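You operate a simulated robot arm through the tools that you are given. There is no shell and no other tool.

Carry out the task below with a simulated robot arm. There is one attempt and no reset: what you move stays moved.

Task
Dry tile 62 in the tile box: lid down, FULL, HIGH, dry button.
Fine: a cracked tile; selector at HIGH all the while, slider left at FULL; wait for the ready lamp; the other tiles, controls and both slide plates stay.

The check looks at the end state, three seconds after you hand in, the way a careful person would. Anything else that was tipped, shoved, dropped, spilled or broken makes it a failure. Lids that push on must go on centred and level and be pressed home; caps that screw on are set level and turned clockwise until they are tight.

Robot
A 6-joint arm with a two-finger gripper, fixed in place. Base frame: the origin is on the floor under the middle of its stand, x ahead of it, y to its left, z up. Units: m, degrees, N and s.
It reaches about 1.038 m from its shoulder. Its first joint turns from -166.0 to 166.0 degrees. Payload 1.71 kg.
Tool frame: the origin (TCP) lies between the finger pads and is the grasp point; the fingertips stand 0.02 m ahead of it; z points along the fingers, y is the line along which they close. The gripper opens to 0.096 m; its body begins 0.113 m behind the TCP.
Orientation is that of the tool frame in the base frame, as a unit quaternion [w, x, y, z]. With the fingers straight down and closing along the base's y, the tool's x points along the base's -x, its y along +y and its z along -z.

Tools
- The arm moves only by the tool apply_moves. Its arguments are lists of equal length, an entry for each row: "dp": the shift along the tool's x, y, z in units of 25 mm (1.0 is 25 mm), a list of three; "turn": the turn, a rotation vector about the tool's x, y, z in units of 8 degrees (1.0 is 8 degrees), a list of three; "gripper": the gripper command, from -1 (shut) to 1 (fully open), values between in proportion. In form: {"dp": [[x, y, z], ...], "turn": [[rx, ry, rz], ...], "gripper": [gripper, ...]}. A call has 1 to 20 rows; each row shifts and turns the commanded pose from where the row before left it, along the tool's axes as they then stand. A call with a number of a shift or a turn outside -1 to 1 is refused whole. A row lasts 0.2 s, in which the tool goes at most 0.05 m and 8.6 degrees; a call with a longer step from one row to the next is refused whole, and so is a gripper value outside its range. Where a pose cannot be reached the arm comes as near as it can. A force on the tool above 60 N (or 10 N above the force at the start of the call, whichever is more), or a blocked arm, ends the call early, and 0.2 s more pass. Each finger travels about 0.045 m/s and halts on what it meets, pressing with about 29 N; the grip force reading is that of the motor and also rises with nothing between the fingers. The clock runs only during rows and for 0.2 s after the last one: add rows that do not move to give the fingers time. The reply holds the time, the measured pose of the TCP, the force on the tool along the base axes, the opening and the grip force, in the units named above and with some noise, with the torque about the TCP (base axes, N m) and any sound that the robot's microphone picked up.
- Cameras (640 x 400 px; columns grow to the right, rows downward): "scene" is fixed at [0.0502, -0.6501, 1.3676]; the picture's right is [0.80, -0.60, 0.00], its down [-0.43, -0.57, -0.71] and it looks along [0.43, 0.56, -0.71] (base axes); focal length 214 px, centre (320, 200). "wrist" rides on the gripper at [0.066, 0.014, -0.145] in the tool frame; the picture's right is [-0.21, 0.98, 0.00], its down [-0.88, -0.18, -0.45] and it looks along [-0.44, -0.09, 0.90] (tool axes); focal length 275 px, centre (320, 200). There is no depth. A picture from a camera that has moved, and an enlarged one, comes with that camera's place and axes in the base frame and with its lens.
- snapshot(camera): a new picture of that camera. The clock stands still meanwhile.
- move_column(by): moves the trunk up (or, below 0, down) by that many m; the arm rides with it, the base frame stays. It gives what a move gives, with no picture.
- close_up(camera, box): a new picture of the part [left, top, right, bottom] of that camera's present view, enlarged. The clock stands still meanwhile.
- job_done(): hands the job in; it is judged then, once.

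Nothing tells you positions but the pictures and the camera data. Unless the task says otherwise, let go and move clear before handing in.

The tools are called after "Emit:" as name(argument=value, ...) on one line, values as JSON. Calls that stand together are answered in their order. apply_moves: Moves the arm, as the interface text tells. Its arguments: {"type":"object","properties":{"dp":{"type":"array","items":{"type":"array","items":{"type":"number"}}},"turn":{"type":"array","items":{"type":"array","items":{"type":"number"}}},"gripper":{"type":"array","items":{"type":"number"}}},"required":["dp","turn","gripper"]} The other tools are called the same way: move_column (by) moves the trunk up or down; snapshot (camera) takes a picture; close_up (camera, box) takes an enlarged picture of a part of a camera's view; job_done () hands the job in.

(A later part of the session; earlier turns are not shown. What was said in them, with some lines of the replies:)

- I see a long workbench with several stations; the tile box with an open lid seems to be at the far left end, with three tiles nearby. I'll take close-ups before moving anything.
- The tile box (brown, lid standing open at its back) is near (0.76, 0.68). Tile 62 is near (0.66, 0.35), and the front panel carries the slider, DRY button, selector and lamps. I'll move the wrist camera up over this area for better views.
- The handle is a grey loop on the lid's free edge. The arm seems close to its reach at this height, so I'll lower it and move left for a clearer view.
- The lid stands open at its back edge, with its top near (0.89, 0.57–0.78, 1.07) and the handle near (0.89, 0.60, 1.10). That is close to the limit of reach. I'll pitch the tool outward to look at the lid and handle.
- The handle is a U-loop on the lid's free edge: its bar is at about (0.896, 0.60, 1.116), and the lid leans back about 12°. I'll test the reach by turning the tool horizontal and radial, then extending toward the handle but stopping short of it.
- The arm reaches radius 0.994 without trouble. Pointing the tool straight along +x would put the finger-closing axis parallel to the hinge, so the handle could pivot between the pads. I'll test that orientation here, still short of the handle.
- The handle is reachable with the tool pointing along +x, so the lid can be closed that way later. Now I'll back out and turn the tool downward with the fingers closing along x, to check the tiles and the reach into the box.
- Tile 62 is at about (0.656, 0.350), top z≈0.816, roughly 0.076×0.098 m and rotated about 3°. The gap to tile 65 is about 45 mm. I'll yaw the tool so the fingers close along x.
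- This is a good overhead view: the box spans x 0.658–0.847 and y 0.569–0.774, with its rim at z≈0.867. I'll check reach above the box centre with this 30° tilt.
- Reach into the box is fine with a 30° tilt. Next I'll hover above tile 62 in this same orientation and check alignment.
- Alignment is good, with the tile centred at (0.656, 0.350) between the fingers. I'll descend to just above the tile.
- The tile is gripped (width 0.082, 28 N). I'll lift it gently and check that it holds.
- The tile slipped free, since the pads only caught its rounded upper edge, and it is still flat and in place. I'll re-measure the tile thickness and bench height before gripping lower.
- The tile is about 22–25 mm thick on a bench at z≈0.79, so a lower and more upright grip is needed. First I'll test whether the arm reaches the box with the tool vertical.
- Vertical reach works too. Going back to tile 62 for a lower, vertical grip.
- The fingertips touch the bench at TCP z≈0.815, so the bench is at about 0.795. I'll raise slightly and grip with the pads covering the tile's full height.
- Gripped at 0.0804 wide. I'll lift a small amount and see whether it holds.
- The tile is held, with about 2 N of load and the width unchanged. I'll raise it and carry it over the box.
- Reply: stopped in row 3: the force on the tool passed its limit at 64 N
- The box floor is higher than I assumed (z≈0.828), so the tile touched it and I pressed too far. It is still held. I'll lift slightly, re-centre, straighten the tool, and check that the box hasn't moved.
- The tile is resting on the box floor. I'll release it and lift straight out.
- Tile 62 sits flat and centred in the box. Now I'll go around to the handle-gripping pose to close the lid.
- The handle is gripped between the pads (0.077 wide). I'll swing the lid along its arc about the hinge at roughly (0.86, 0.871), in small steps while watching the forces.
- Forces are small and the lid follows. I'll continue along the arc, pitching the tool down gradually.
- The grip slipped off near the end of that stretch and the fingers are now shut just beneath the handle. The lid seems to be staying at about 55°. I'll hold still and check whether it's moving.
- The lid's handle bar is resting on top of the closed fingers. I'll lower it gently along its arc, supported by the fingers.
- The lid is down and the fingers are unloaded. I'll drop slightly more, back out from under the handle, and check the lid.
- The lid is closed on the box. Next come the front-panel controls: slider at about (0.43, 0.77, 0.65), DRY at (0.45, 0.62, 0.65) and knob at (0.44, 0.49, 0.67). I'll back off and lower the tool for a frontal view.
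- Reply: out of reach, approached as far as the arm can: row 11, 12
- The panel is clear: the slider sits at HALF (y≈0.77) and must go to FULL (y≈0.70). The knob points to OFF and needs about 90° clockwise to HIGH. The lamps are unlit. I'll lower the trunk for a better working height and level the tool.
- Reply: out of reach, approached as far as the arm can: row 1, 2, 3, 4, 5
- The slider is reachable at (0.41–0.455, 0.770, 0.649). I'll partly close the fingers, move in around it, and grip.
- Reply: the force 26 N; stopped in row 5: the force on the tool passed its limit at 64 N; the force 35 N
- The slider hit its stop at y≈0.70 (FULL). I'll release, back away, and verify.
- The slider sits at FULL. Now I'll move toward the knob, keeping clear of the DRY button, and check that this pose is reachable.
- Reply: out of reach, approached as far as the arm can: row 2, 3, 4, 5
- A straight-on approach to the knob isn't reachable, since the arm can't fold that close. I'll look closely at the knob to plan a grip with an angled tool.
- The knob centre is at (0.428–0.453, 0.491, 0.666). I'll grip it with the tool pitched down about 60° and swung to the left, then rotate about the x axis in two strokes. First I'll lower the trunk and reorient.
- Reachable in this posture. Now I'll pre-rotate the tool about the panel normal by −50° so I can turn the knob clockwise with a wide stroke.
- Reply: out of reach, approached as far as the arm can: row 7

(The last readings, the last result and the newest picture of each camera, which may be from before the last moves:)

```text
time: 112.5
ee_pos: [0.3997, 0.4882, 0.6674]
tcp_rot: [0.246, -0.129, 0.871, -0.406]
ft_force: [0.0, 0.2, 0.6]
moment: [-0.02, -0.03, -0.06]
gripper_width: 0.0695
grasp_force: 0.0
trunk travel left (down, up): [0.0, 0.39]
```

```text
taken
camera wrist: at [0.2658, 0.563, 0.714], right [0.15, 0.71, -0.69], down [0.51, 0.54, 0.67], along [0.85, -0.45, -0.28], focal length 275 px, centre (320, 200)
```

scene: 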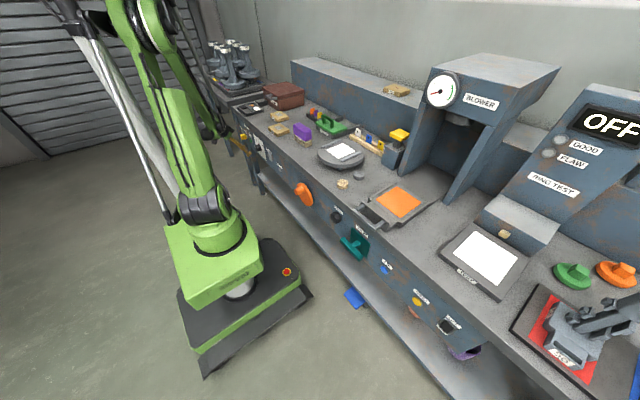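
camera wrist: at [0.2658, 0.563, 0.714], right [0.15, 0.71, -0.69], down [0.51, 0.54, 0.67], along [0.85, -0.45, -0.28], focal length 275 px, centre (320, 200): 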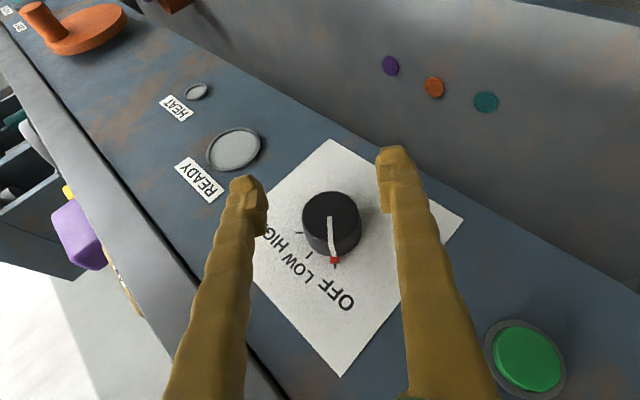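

Emit:
apply_moves(dp=[[-0.33, 0.037, 0.187], [-0.33, 0.037, 0.187], [-0.33, 0.037, 0.187], [0, 0, 0]], turn=[[0, 0, 0], [0, 0, 0], [0, 0, 0], [0, 0, 0]], gripper=[0.45, 0.45, 0.45, 0.45])

Emit:
snapshot(camera="wrist")

Emit:
close_up(camera="scene", box=[235, 115, 295, 175])

```text
time: 113.5
ee_pos: [0.426, 0.4919, 0.6666]
tcp_rot: [0.245, -0.128, 0.871, -0.407]
ft_force: [0.9, 0.2, 0.6]
moment: [-0.03, 0.01, -0.01]
gripper_width: 0.0696
grasp_force: 0.1
trunk travel left (down, up): [0.0, 0.39]
```

```text
taken
camera wrist: at [0.2934, 0.5673, 0.7125], right [0.15, 0.71, -0.69], down [0.51, 0.54, 0.67], along [0.85, -0.45, -0.28], focal length 275 px, centre (320, 200)
```

wrist: 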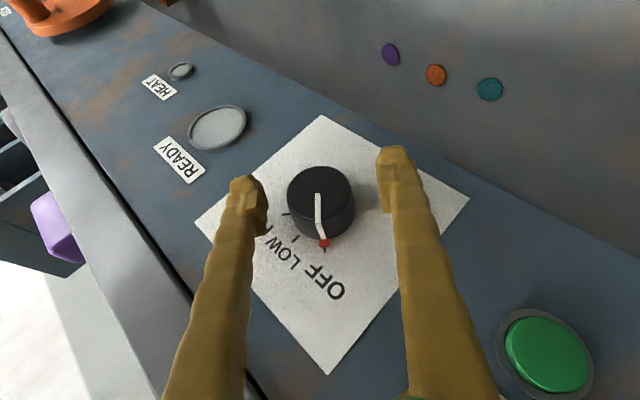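

```text
6.67 times, centred on (265, 145) of scene
camera zoom: at [0.0502, -0.6501, 1.3676], right [0.8, -0.6, 0.0], down [-0.43, -0.57, -0.71], along [0.43, 0.56, -0.71], focal length 1430 px, centre (687, 567)
```

zoom: 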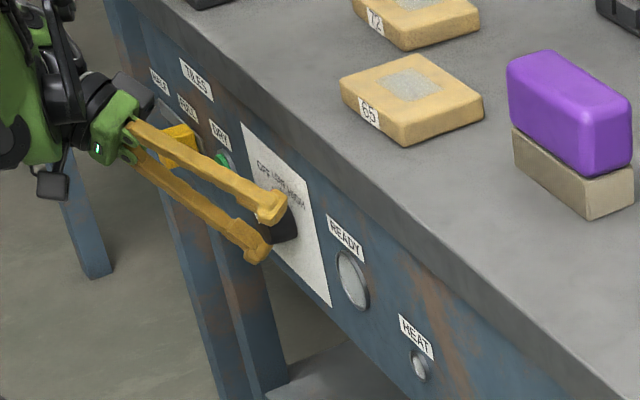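

Emit:
apply_moves(dp=[[-0.17, 0, 0.1], [0, 0, 0], [0, 0, 0], [0, 0, 0], [0, 0, 0]], turn=[[0, 0, 0], [0, 0, 0], [0, 0, 0], [0, 0, 0], [0, 0, 0]], gripper=[0.45, -1, -1, -1, -1])

Emit:
snapshot(camera="wrist")

```text
time: 114.7
ee_pos: [0.4303, 0.4931, 0.6667]
tcp_rot: [0.245, -0.127, 0.871, -0.407]
ft_force: [4.5, -20.3, 21.1]
moment: [-0.07, -0.43, -0.32]
gripper_width: 0.0383
grasp_force: 35.2
trunk travel left (down, up): [0.0, 0.39]
```

```text
taken
camera wrist: at [0.2983, 0.5665, 0.7133], right [0.15, 0.71, -0.69], down [0.51, 0.54, 0.67], along [0.85, -0.45, -0.28], focal length 275 px, centre (320, 200)
```

wrist: 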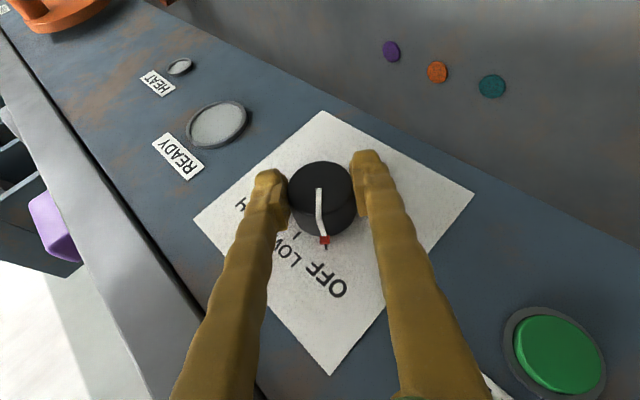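

Emit:
apply_moves(dp=[[0, -0.05, 0], [0, 0, 0]], turn=[[0, 0, 0], [0, 0, 0]], gripper=[-1, -1])

```text
time: 115.3
ee_pos: [0.4312, 0.492, 0.6667]
tcp_rot: [0.245, -0.129, 0.871, -0.406]
ft_force: [-1.0, -14.2, 15.6]
moment: [-0.06, -0.31, -0.23]
gripper_width: 0.0384
grasp_force: 35.4
trunk travel left (down, up): [0.0, 0.39]
```

Emit:
apply_moves(dp=[[0, -0.12, 0], [0, 0, 0]], turn=[[0, 0, 0], [0, 0, 0]], gripper=[-1, -1])

```text
time: 115.9
ee_pos: [0.4305, 0.4918, 0.6666]
tcp_rot: [0.245, -0.13, 0.871, -0.406]
ft_force: [-0.5, 9.8, -8.4]
moment: [0.09, 0.0, 0.08]
gripper_width: 0.0382
grasp_force: 35.0
trunk travel left (down, up): [0.0, 0.39]
```

Balanced enough. Now I'll rotate clockwise about the panel normal, checking after the first part.

Emit:
apply_moves(dp=[[0, 0.03, 0], [0, 0, 0], [0, 0, 0], [0, 0, 0]], turn=[[-0.741, -0.022, 0.466], [-0.741, -0.022, 0.466], [-0.741, -0.022, 0.466], [0, 0, 0]], gripper=[-1, -1, -1, -1])

Emit:
snapshot(camera="wrist")

```text
time: 116.9
ee_pos: [0.4312, 0.4921, 0.6674]
tcp_rot: [0.264, -0.081, 0.93, -0.242]
ft_force: [-1.0, -2.9, -16.5]
moment: [0.0, 0.18, -0.03]
gripper_width: 0.0376
grasp_force: 34.9
trunk travel left (down, up): [0.0, 0.39]
```

```text
taken
camera wrist: at [0.298, 0.5432, 0.7374], right [0.15, 0.91, -0.39], down [0.51, 0.26, 0.82], along [0.85, -0.32, -0.42], focal length 275 px, centre (320, 200)
```

wrist: 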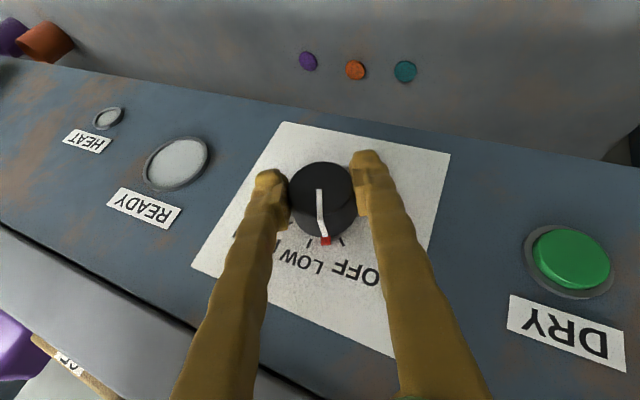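

Emit:
apply_moves(dp=[[0, 0, 0], [0, 0, 0], [0, 0, 0], [0, 0, 0], [0, 0, 0]], turn=[[-0.741, -0.022, 0.466], [-0.741, -0.022, 0.466], [-0.741, -0.022, 0.466], [-0.37, -0.011, 0.233], [0, 0, 0]], gripper=[-1, -1, -1, -1, -1])

Emit:
snapshot(camera="wrist")

```text
time: 118.1
ee_pos: [0.4316, 0.4917, 0.668]
tcp_rot: [0.276, -0.023, 0.96, -0.038]
ft_force: [-13.8, -16.4, -13.9]
moment: [-0.02, 0.18, -0.26]
gripper_width: 0.0377
grasp_force: 35.1
trunk travel left (down, up): [0.0, 0.39]
```

```text
taken
camera wrist: at [0.2977, 0.5081, 0.7528], right [0.15, 0.99, 0.02], down [0.51, -0.1, 0.85], along [0.85, -0.12, -0.52], focal length 275 px, centre (320, 200)
```

wrist: 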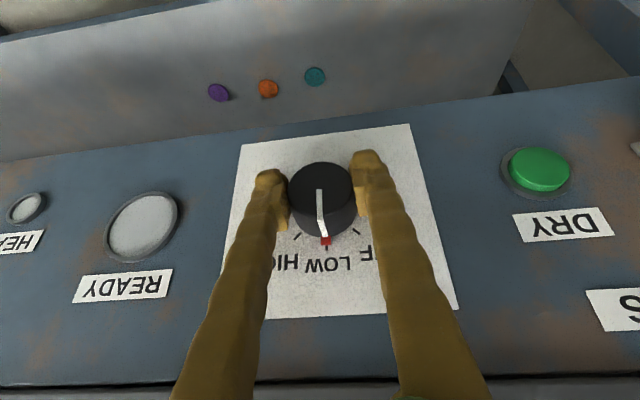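

The pointer is at LOW. I'll release, swing the tool back, and re-grip for the second stroke.

Emit:
apply_moves(dp=[[0, 0, 0], [0, 0, 0], [0, 0, 0], [0.508, 0.015, -0.319], [0.508, 0.015, -0.319], [0, 0, 0], [0, 0, 0], [0, 0, 0], [0, 0, 0], [0, 0, 0], [0, 0, 0], [0, 0, 0], [0, 0, 0]], turn=[[0, 0, 0], [0, 0, 0], [0, 0, 0], [0, 0, 0], [0, 0, 0], [0.741, 0.022, -0.466], [0.741, 0.022, -0.466], [0.741, 0.022, -0.466], [0.741, 0.022, -0.466], [0.741, 0.022, -0.466], [0.741, 0.022, -0.466], [0.741, 0.022, -0.466], [0, 0, 0]], gripper=[0.45, 0.45, 0.45, 0.45, 0.45, 0.45, 0.45, 0.45, 0.45, 0.45, 0.45, 0.45, 0.45])

Emit:
snapshot(camera="wrist")

```text
time: 120.9
ee_pos: [0.4171, 0.4833, 0.6661]
tcp_rot: [0.246, -0.14, 0.859, -0.427]
ft_force: [0.0, -0.4, 0.0]
moment: [-0.04, -0.01, 0.0]
gripper_width: 0.0696
grasp_force: 0.1
out of reach, approached as far as the arm can: row 12
trunk travel left (down, up): [0.0, 0.39]
```

```text
taken
camera wrist: at [0.283, 0.559, 0.7104], right [0.14, 0.68, -0.72], down [0.5, 0.58, 0.64], along [0.85, -0.45, -0.26], focal length 275 px, centre (320, 200)
```

wrist: 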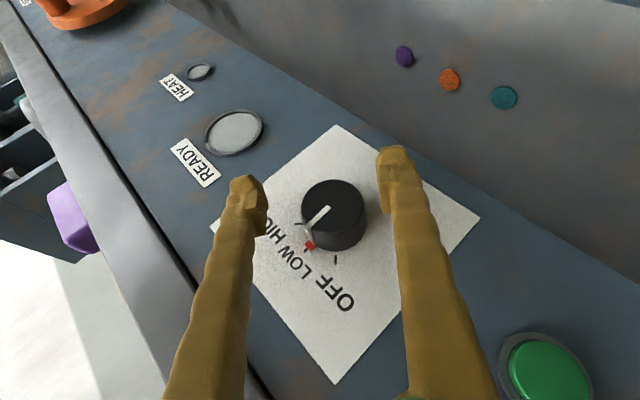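

Emit:
apply_moves(dp=[[-0.1, 0.17, 0], [-0.26, 0, 0.025], [-0.25, 0, 0.025], [0, 0, 0], [0, 0, 0], [0, 0, 0], [0, 0, 0]], turn=[[0, 0, 0], [0, 0, 0], [0, 0, 0], [0, 0, 0], [0, 0, 0], [0, 0, 0], [0, 0, 0]], gripper=[0.45, 0.45, 0.45, 0.45, -1, -1, -1])

Emit:
snapshot(camera="wrist")

```text
time: 122.5
ee_pos: [0.4346, 0.4898, 0.6676]
tcp_rot: [0.241, -0.136, 0.858, -0.432]
ft_force: [-22.4, 1.7, -11.6]
moment: [-0.15, -0.75, -0.66]
gripper_width: 0.0396
grasp_force: 29.0
out of reach, approached as far as the arm can: row 1
trunk travel left (down, up): [0.0, 0.39]
```

```text
taken
camera wrist: at [0.3014, 0.5679, 0.7093], right [0.15, 0.67, -0.73], down [0.51, 0.58, 0.63], along [0.85, -0.47, -0.25], focal length 275 px, centre (320, 200)
```

wrist: 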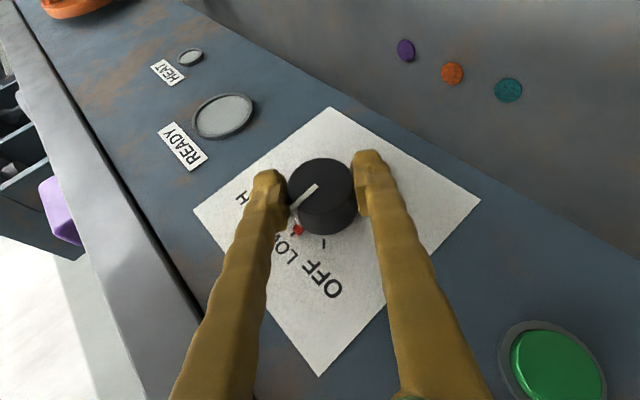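

Emit:
apply_moves(dp=[[0.12, 0, -0.08], [0, 0, 0]], turn=[[0, 0, 0], [0, 0, 0]], gripper=[-1, -1])

```text
time: 123.1
ee_pos: [0.4353, 0.4919, 0.6666]
tcp_rot: [0.243, -0.137, 0.858, -0.431]
ft_force: [17.7, 3.8, -23.1]
moment: [0.03, -0.12, 0.24]
gripper_width: 0.0383
grasp_force: 35.0
trunk travel left (down, up): [0.0, 0.39]
```

Emit:
apply_moves(dp=[[-0.05, 0.09, 0.03], [0, 0, 0]], turn=[[0, 0, 0], [0, 0, 0]], gripper=[-1, -1])

```text
time: 123.7
ee_pos: [0.4343, 0.4919, 0.665]
tcp_rot: [0.241, -0.136, 0.858, -0.433]
ft_force: [2.4, -11.8, -11.8]
moment: [0.0, -0.01, -0.11]
gripper_width: 0.0383
grasp_force: 34.7
trunk travel left (down, up): [0.0, 0.39]
```

Forces are moderate. Starting the second stroke, from LOW toward HIGH.

Emit:
apply_moves(dp=[[0, 0, 0], [0, 0, 0], [0, 0, 0], [0, 0, 0]], turn=[[-0.741, -0.022, 0.466], [-0.741, -0.022, 0.466], [-0.741, -0.022, 0.466], [0, 0, 0]], gripper=[-1, -1, -1, -1])

Emit:
snapshot(camera="wrist")

```text
time: 124.7
ee_pos: [0.4343, 0.4902, 0.6671]
tcp_rot: [0.263, -0.088, 0.922, -0.271]
ft_force: [7.0, -23.3, 6.8]
moment: [-0.06, -0.27, -0.27]
gripper_width: 0.0384
grasp_force: 34.3
trunk travel left (down, up): [0.0, 0.39]
```

```text
taken
camera wrist: at [0.3011, 0.5477, 0.7338], right [0.15, 0.88, -0.44], down [0.51, 0.31, 0.8], along [0.85, -0.35, -0.4], focal length 275 px, centre (320, 200)
```

wrist: 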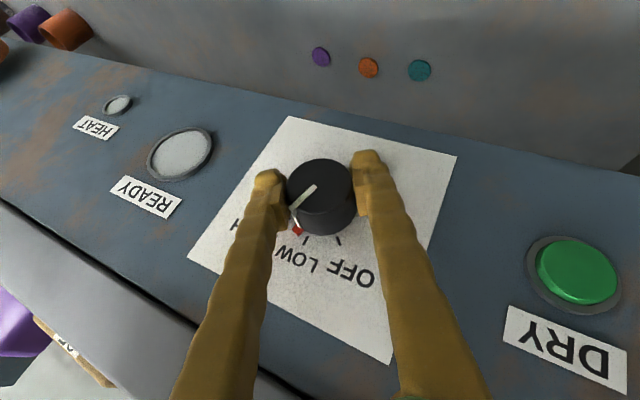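

Emit:
apply_moves(dp=[[0, 0, 0], [0, 0, 0], [0, 0, 0], [0, 0, 0], [0, 0, 0]], turn=[[-0.741, -0.022, 0.466], [-0.741, -0.022, 0.466], [-0.741, -0.022, 0.466], [-0.42, -0.013, 0.265], [0, 0, 0]], gripper=[-1, -1, -1, -1, -1])

Emit:
snapshot(camera="wrist")

```text
time: 125.9
ee_pos: [0.4345, 0.4897, 0.6668]
tcp_rot: [0.275, -0.029, 0.959, -0.065]
ft_force: [-6.7, -36.8, -1.8]
moment: [-0.05, 0.07, -0.55]
gripper_width: 0.0382
grasp_force: 35.0
trunk travel left (down, up): [0.0, 0.39]
```

```text
taken
camera wrist: at [0.3009, 0.513, 0.7515], right [0.15, 0.99, -0.03], down [0.51, -0.06, 0.86], along [0.85, -0.15, -0.51], focal length 275 px, centre (320, 200)
```

wrist: 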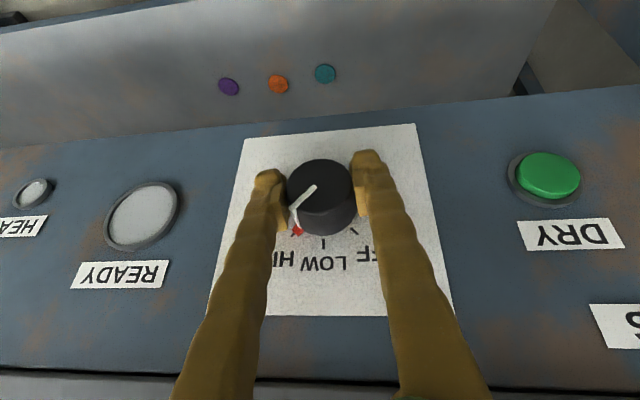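

The pointer looks to be at the HIGH tick. I'll release, back off, and look.

Emit:
apply_moves(dp=[[0, 0, 0], [0, 0, 0], [0, 0, 0], [0.508, 0.015, -0.319], [0.508, 0.015, -0.319], [0.508, 0.015, -0.319], [0, 0, 0]], turn=[[0, 0, 0], [0, 0, 0], [0, 0, 0], [0, 0, 0], [0, 0, 0], [0, 0, 0], [0, 0, 0]], gripper=[0.45, 0.45, 0.45, 0.45, 0.45, 0.45, 0.45])

Emit:
snapshot(camera="wrist")

Emit:
close_up(camera="wrist", box=[240, 130, 400, 290])

Emit:
close_up(camera="scene", box=[240, 120, 300, 180])

```text
time: 127.5
ee_pos: [0.388, 0.4924, 0.6672]
tcp_rot: [0.276, -0.031, 0.959, -0.063]
ft_force: [0.4, 0.0, -0.3]
moment: [-0.02, 0.0, 0.02]
gripper_width: 0.0697
grasp_force: 0.1
trunk travel left (down, up): [0.0, 0.39]
```

```text
taken
camera wrist: at [0.2545, 0.5145, 0.7511], right [0.15, 0.99, -0.03], down [0.51, -0.05, 0.86], along [0.85, -0.14, -0.51], focal length 275 px, centre (320, 200)
```

wrist: 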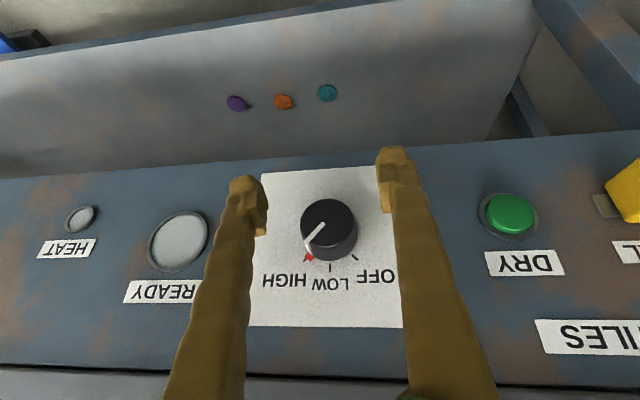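

```text
2.50 times, centred on (320, 210) of wrist
camera zoom: at [0.2545, 0.5145, 0.7511], right [0.15, 0.99, -0.03], down [0.51, -0.05, 0.86], along [0.85, -0.14, -0.51], focal length 688 px, centre (320, 175)
```

zoom: 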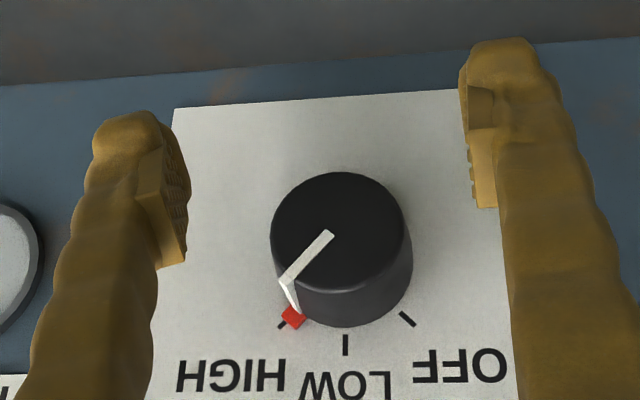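

```text
6.67 times, centred on (270, 150) of scene
camera zoom: at [0.0502, -0.6501, 1.3676], right [0.8, -0.6, 0.0], down [-0.43, -0.57, -0.71], along [0.43, 0.56, -0.71], focal length 1430 px, centre (653, 533)
```

zoom: 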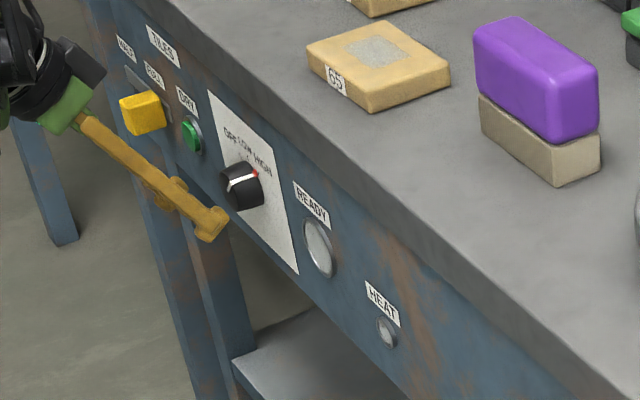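

The pointer is aligned with the HIGH tick. Both lamps are unlit so far. I'll wait a few seconds to see whether either lamp reacts before pressing DRY.

Emit:
apply_moves(dp=[[0, 0, 0], [0, 0, 0], [0, 0, 0], [0, 0, 0], [0, 0, 0], [0, 0, 0], [0, 0, 0], [0, 0, 0], [0, 0, 0], [0, 0, 0], [0, 0, 0], [0, 0, 0], [0, 0, 0], [0, 0, 0], [0, 0, 0], [0, 0, 0], [0, 0, 0], [0, 0, 0], [0, 0, 0], [0, 0, 0]], turn=[[0, 0, 0], [0, 0, 0], [0, 0, 0], [0, 0, 0], [0, 0, 0], [0, 0, 0], [0, 0, 0], [0, 0, 0], [0, 0, 0], [0, 0, 0], [0, 0, 0], [0, 0, 0], [0, 0, 0], [0, 0, 0], [0, 0, 0], [0, 0, 0], [0, 0, 0], [0, 0, 0], [0, 0, 0], [0, 0, 0]], gripper=[0.45, 0.45, 0.45, 0.45, 0.45, 0.45, 0.45, 0.45, 0.45, 0.45, 0.45, 0.45, 0.45, 0.45, 0.45, 0.45, 0.45, 0.45, 0.45, 0.45])

Emit:
snapshot(camera="wrist")

Emit:
close_up(camera="scene", box=[230, 60, 350, 180])

```text
time: 131.7
ee_pos: [0.3881, 0.4911, 0.6673]
tcp_rot: [0.276, -0.03, 0.958, -0.064]
ft_force: [-0.8, 0.9, 0.1]
moment: [0.02, -0.01, -0.01]
gripper_width: 0.0697
grasp_force: 0.0
trunk travel left (down, up): [0.0, 0.39]
```

```text
taken
camera wrist: at [0.2547, 0.5144, 0.7511], right [0.15, 0.99, -0.03], down [0.51, -0.05, 0.86], along [0.85, -0.15, -0.51], focal length 275 px, centre (320, 200)
```

wrist: 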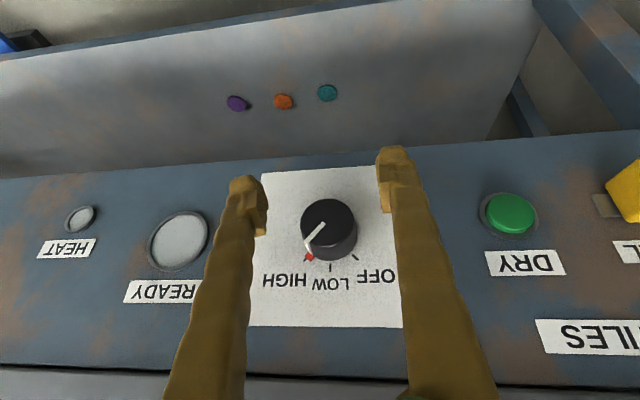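

```text
3.33 times, centred on (290, 120) of scene
camera zoom: at [0.0502, -0.6501, 1.3676], right [0.8, -0.6, 0.0], down [-0.43, -0.57, -0.71], along [0.43, 0.56, -0.71], focal length 715 px, centre (420, 467)
```

zoom: 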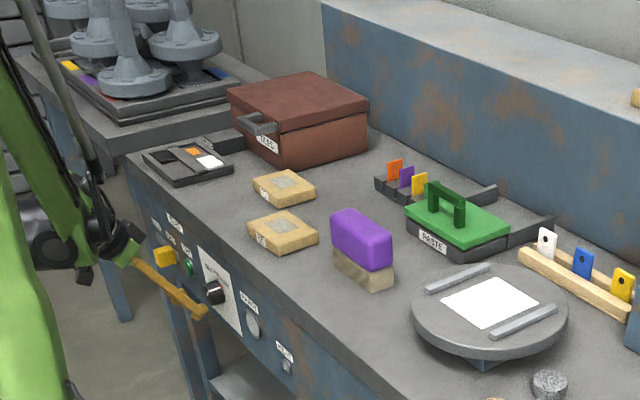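

No lamp without starting, so DRY comes next. I'll back off, level the tool, and line up one fingertip with the DRY button, keeping the other finger clear of the slider.

Emit:
apply_moves(dp=[[0.98, 0, -0.61], [0.98, 0, -0.61], [0, 0, 0], [-0.0875, 0.9375, -0.14], [-0.0875, 0.9375, -0.14], [-0.0875, 0.9375, -0.14], [-0.0875, 0.9375, -0.14], [-0.0875, 0.9375, -0.14], [-0.0875, 0.9375, -0.14], [-0.0875, 0.9375, -0.14], [-0.0875, 0.9375, -0.14], [0, 0, 0]], turn=[[0, 0, 0], [0, 0, 0], [-0.741, -0.022, 0.466], [0, 0, 0], [0, 0, 0], [0, 0, 0], [0, 0, 0], [0, 0, 0], [0, 0, 0], [0, 0, 0], [0, 0, 0], [0, 0, 0]], gripper=[0.45, 0.45, 0.45, 0.45, 0.45, 0.45, 0.45, 0.45, 0.45, 0.45, 0.45, 0.45])

Emit:
apply_moves(dp=[[0, 0, 0], [0, 0, 0], [0, 0, 0], [0, 0, 0], [0, 0, 0], [0, 0, 0], [0, 0, 0], [0, 0, 0], [0, 0, 0]], turn=[[0, -0.91, 0], [0, -0.91, 0], [0, -0.91, 0], [0, -0.91, 0], [0, -0.91, 0], [0, -0.91, 0], [0, -0.91, 0], [0, -0.91, 0], [0, 0, 0]], gripper=[1, 1, 1, 1, 1, 1, 1, 1, 1])

Emit:
snapshot(camera="wrist")

```text
time: 134.3
ee_pos: [0.3263, 0.6804, 0.6985]
tcp_rot: [0.277, -0.013, 0.961, -0.006]
ft_force: [0.4, 0.0, 0.3]
moment: [-0.01, 0.01, 0.0]
gripper_width: 0.0695
grasp_force: 0.0
trunk travel left (down, up): [0.0, 0.39]
```

```text
time: 136.3
ee_pos: [0.3272, 0.6794, 0.6964]
tcp_rot: [0.71, -0.013, 0.704, 0.002]
ft_force: [1.0, -0.1, 1.1]
moment: [-0.03, 0.02, 0.03]
gripper_width: 0.0958
grasp_force: 0.0
trunk travel left (down, up): [0.0, 0.39]
```

```text
taken
camera wrist: at [0.1823, 0.6878, 0.6277], right [-0.02, 0.98, 0.19], down [-0.45, -0.18, 0.88], along [0.89, -0.06, 0.44], focal length 275 px, centre (320, 200)
```

wrist: 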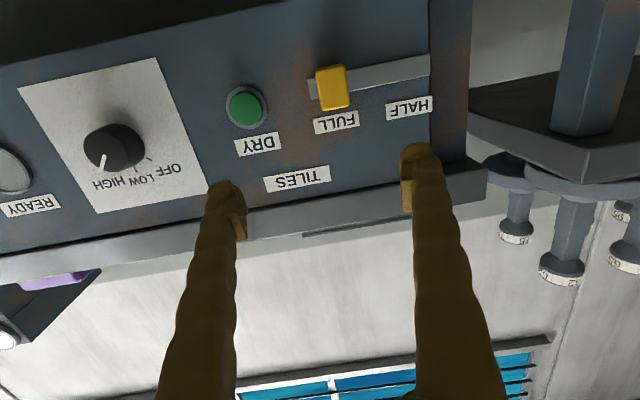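

Emit:
apply_moves(dp=[[0.6, 0.02, 0.4], [0.6, 0.02, 0.4], [0.54, 0.02, 0.7], [0, 0, 0.9], [0, 0, 0.6], [0, 0, 0]], turn=[[0, 0, 0], [0, 0, 0], [0, 0, 0], [0, 0, 0], [0, 0, 0], [0, 0, 0]], gripper=[1, 1, 1, 1, 1, 1])

Emit:
snapshot(camera="wrist")

Emit:
close_up(camera="scene", box=[220, 115, 280, 165])

```text
time: 137.7
ee_pos: [0.402, 0.6821, 0.6513]
tcp_rot: [0.71, -0.015, 0.704, 0.002]
ft_force: [0.8, -0.4, 0.6]
moment: [0.01, -0.01, 0.02]
gripper_width: 0.096
grasp_force: 0.0
trunk travel left (down, up): [0.0, 0.39]
```

```text
taken
camera wrist: at [0.2573, 0.6907, 0.5847], right [-0.02, 0.98, 0.19], down [-0.45, -0.18, 0.88], along [0.89, -0.06, 0.44], focal length 275 px, centre (320, 200)
```

wrist: 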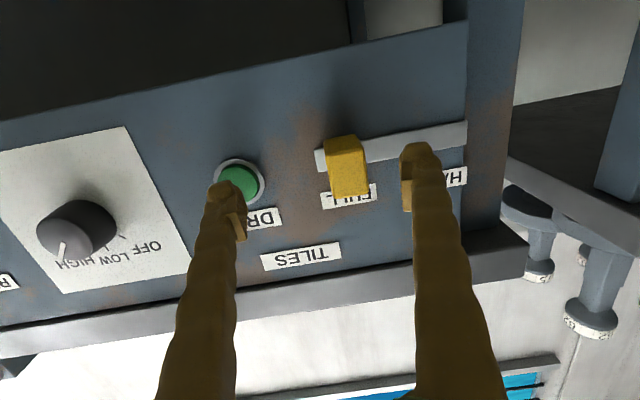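

```text
8.00 times, centred on (250, 140) of scene
camera zoom: at [0.0502, -0.6501, 1.3676], right [0.8, -0.6, 0.0], down [-0.43, -0.57, -0.71], along [0.43, 0.56, -0.71], focal length 1716 px, centre (880, 680)
```

zoom: 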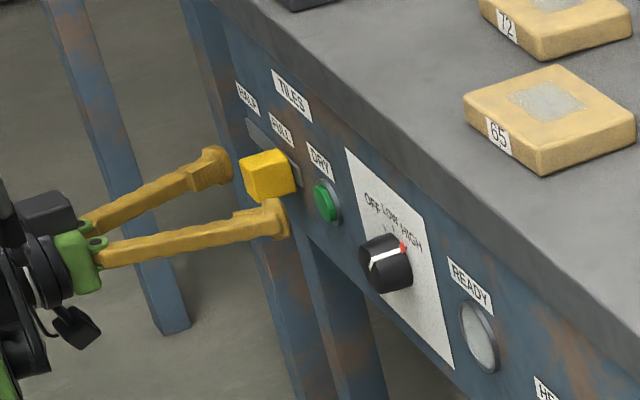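

The fingertip lines up with the DRY button. I'll press in slowly.

Emit:
apply_moves(dp=[[-0.08, -0.05, 0.4], [0, 0, 0.4], [0, 0, 0.1], [0, 0, 0.1], [0, 0, 0.1], [0, 0, 0]], turn=[[0, 0, 0], [0, 0, 0], [0, 0, 0], [0, 0, 0], [0, 0, 0], [0, 0, 0]], gripper=[1, 1, 1, 1, 1, 1])

Emit:
snapshot(camera="wrist")

Emit:
close_up(camera="scene", box=[220, 115, 300, 195])

```text
time: 139.1
ee_pos: [0.4306, 0.6808, 0.6557]
tcp_rot: [0.71, -0.014, 0.704, 0.002]
ft_force: [-0.9, 0.0, -0.2]
moment: [-0.01, 0.0, 0.01]
gripper_width: 0.0962
grasp_force: 0.2
trunk travel left (down, up): [0.0, 0.39]
```

```text
taken
camera wrist: at [0.2849, 0.6895, 0.5869], right [-0.02, 0.98, 0.19], down [-0.45, -0.18, 0.88], along [0.89, -0.06, 0.44], focal length 275 px, centre (320, 200)
```

wrist: 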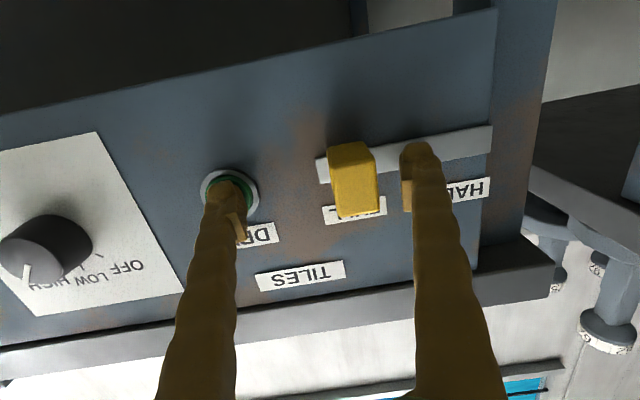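

```text
5.00 times, centred on (260, 155) of scene
camera zoom: at [0.0502, -0.6501, 1.3676], right [0.8, -0.6, 0.0], down [-0.43, -0.57, -0.71], along [0.43, 0.56, -0.71], focal length 1072 px, centre (620, 425)
```

zoom: 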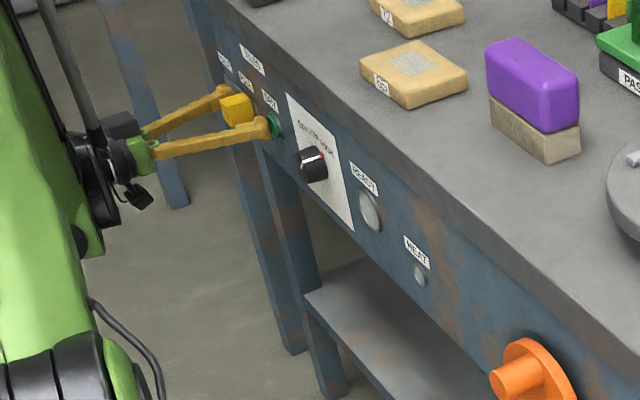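

Emit:
apply_moves(dp=[[0, 0, 0.08], [0, 0, 0.08], [0, 0, 0.08], [0, 0, 0]], turn=[[0, 0, 0], [0, 0, 0], [0, 0, 0], [0, 0, 0]], gripper=[1, 1, 1, 1])

Emit:
close_up(camera="scene", box=[220, 115, 300, 195])

```text
time: 140.1
ee_pos: [0.4347, 0.6815, 0.6543]
tcp_rot: [0.71, -0.014, 0.704, 0.002]
ft_force: [-8.6, -2.5, -1.1]
moment: [0.1, 0.05, -0.5]
gripper_width: 0.0962
grasp_force: 0.1
trunk travel left (down, up): [0.0, 0.39]
heard: click
```

```text
5.00 times, centred on (260, 155) of scene
camera zoom: at [0.0502, -0.6501, 1.3676], right [0.8, -0.6, 0.0], down [-0.43, -0.57, -0.71], along [0.43, 0.56, -0.71], focal length 1072 px, centre (620, 425)
```

zoom: 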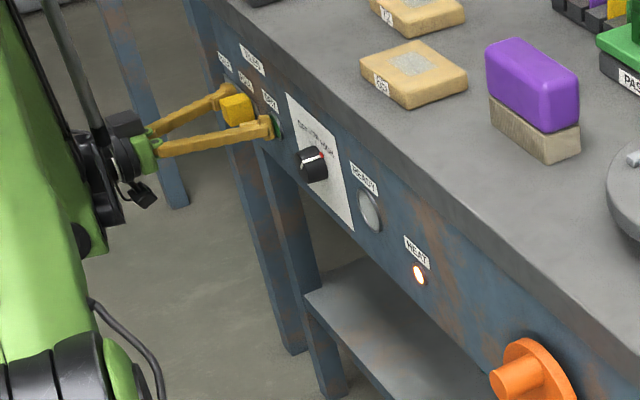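

Click heard and the HEAT lamp is on. I'll back the finger straight out and wait for the READY lamp.

Emit:
apply_moves(dp=[[0, 0, -0.4], [0, 0, -0.8], [0, 0, -0.8], [0, 0, -0.8], [0, 0, -0.5], [0, 0, 0], [0, 0, 0], [0, 0, 0], [0, 0, 0], [0, 0, 0]], turn=[[0, 0, 0], [0, 0, 0], [0, 0, 0], [0, 0, 0], [0, 0, 0], [0, 0, 0], [0, 0, 0], [0, 0, 0], [0, 0, 0], [0, 0, 0]], gripper=[1, 1, 1, 1, 1, 1, 1, 1, 1, 1])

Emit:
close_up(camera="scene", box=[220, 70, 340, 195])

Emit:
snapshot(camera="wrist")

```text
time: 142.3
ee_pos: [0.3537, 0.6792, 0.6533]
tcp_rot: [0.71, -0.014, 0.704, 0.001]
ft_force: [-0.1, -0.4, -0.1]
moment: [0.01, -0.01, 0.0]
gripper_width: 0.096
grasp_force: 0.1
trunk travel left (down, up): [0.0, 0.39]
```

```text
3.20 times, centred on (280, 132) of scene
camera zoom: at [0.0502, -0.6501, 1.3676], right [0.8, -0.6, 0.0], down [-0.43, -0.57, -0.71], along [0.43, 0.56, -0.71], focal length 686 px, centre (448, 416)
```

zoom: 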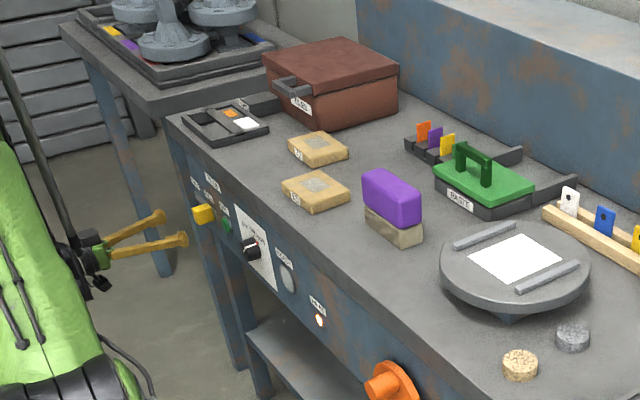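

```text
taken
camera wrist: at [0.2081, 0.6887, 0.5861], right [-0.02, 0.98, 0.19], down [-0.45, -0.18, 0.88], along [0.89, -0.06, 0.44], focal length 275 px, centre (320, 200)
```

wrist: 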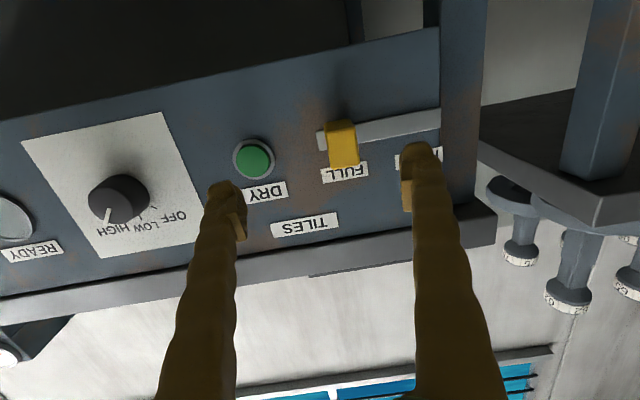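

HEAT is on, the slider is at FULL and the selector at HIGH. I'll wait without touching anything, checking for the READY lamp.

Emit:
apply_moves(dp=[[0, 0, 0], [0, 0, 0], [0, 0, 0], [0, 0, 0], [0, 0, 0], [0, 0, 0], [0, 0, 0], [0, 0, 0], [0, 0, 0], [0, 0, 0], [0, 0, 0], [0, 0, 0], [0, 0, 0], [0, 0, 0], [0, 0, 0], [0, 0, 0], [0, 0, 0], [0, 0, 0], [0, 0, 0], [0, 0, 0]], turn=[[0, 0, 0], [0, 0, 0], [0, 0, 0], [0, 0, 0], [0, 0, 0], [0, 0, 0], [0, 0, 0], [0, 0, 0], [0, 0, 0], [0, 0, 0], [0, 0, 0], [0, 0, 0], [0, 0, 0], [0, 0, 0], [0, 0, 0], [0, 0, 0], [0, 0, 0], [0, 0, 0], [0, 0, 0], [0, 0, 0]], gripper=[1, 1, 1, 1, 1, 1, 1, 1, 1, 1, 1, 1, 1, 1, 1, 1, 1, 1, 1, 1])

Emit:
close_up(camera="scene", box=[230, 130, 310, 195])

```text
time: 146.5
ee_pos: [0.3528, 0.6802, 0.6533]
tcp_rot: [0.71, -0.016, 0.704, 0.003]
ft_force: [-0.3, -0.3, 0.2]
moment: [-0.01, 0.01, 0.0]
gripper_width: 0.0961
grasp_force: 0.1
trunk travel left (down, up): [0.0, 0.39]
```

```text
6.15 times, centred on (270, 162) of scene
camera zoom: at [0.0502, -0.6501, 1.3676], right [0.8, -0.6, 0.0], down [-0.43, -0.57, -0.71], along [0.43, 0.56, -0.71], focal length 1320 px, centre (628, 431)
```

zoom: 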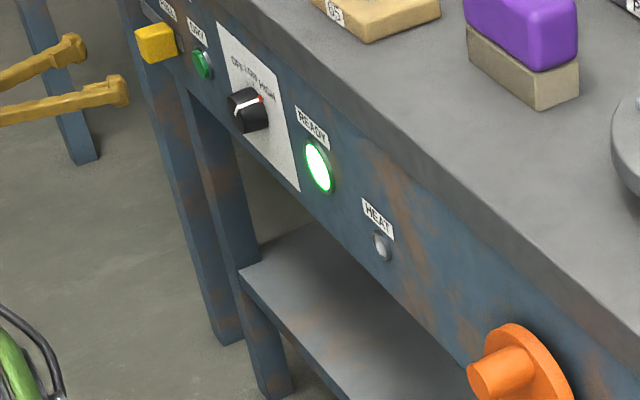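

READY is lit green and HEAT is off, so the drying cycle is complete. A final check of the whole area before handing in.

Emit:
close_up(camera="scene", box=[200, 40, 360, 140])

Emit:
close_up(camera="scene", box=[250, 65, 320, 115])

Emit:
snapshot(camera="wrist")

Emit:
snapshot(camera="scene")

```text
4.00 times, centred on (280, 90) of scene
camera zoom: at [0.0502, -0.6501, 1.3676], right [0.8, -0.6, 0.0], down [-0.43, -0.57, -0.71], along [0.43, 0.56, -0.71], focal length 858 px, centre (480, 640)
```

zoom: 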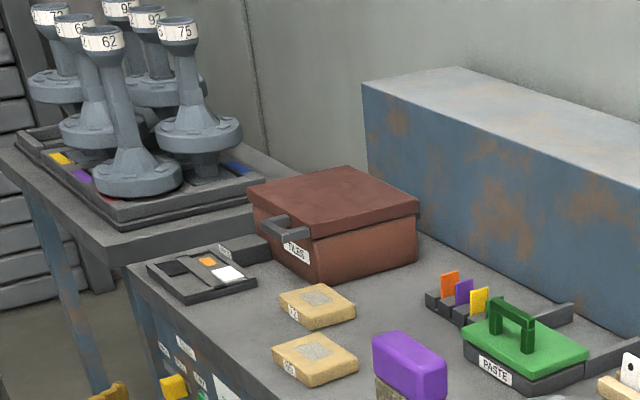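

```text
8.00 times, centred on (285, 90) of scene
camera zoom: at [0.0502, -0.6501, 1.3676], right [0.8, -0.6, 0.0], down [-0.43, -0.57, -0.71], along [0.43, 0.56, -0.71], focal length 1716 px, centre (600, 1080)
```

zoom: 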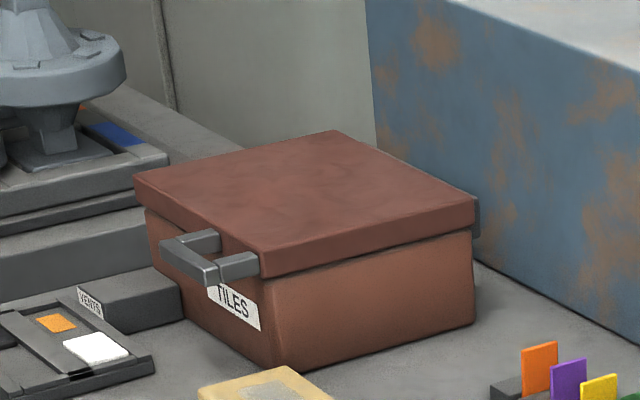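

```text
taken
camera wrist: at [0.208, 0.6888, 0.5861], right [-0.02, 0.98, 0.19], down [-0.45, -0.18, 0.88], along [0.89, -0.06, 0.44], focal length 275 px, centre (320, 200)
```

wrist: 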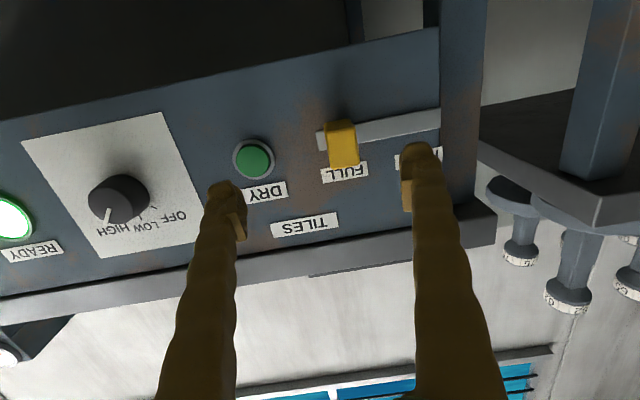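

```text
taken
```

scene: 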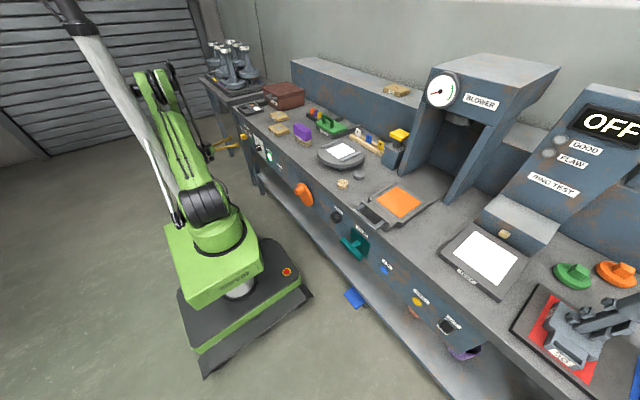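

Tile 62 is dried. READY is lit, the lid is flush, the slider is at FULL and the selector at HIGH. The other tiles and both slide plates haven't moved, and the arm is clear, so I'm handing in.

Emit:
job_done()

```text
The job is handed in.
```

I dried tile 62 in the tile box and handed the job in. The READY lamp came on about six seconds after I pressed DRY, and it was still lit at my last check.

- **Tile and lid:** tile 62 lay flat in the middle of the box before I closed the lid, and the lid is now down and flush. The tile slipped once on the first lift, just above the bench. It also pressed hard on the box floor when I lowered it (the arm stopped at 64 N), but it sat flat afterwards.
- **Controls:** the slider is against its stop at FULL. The selector has stayed at HIGH since before I pressed DRY.
- **Everything else:** tiles 65 and 72 and both slide plates are where they started, and I touched no other controls. The arm has let go and is clear of the panel.
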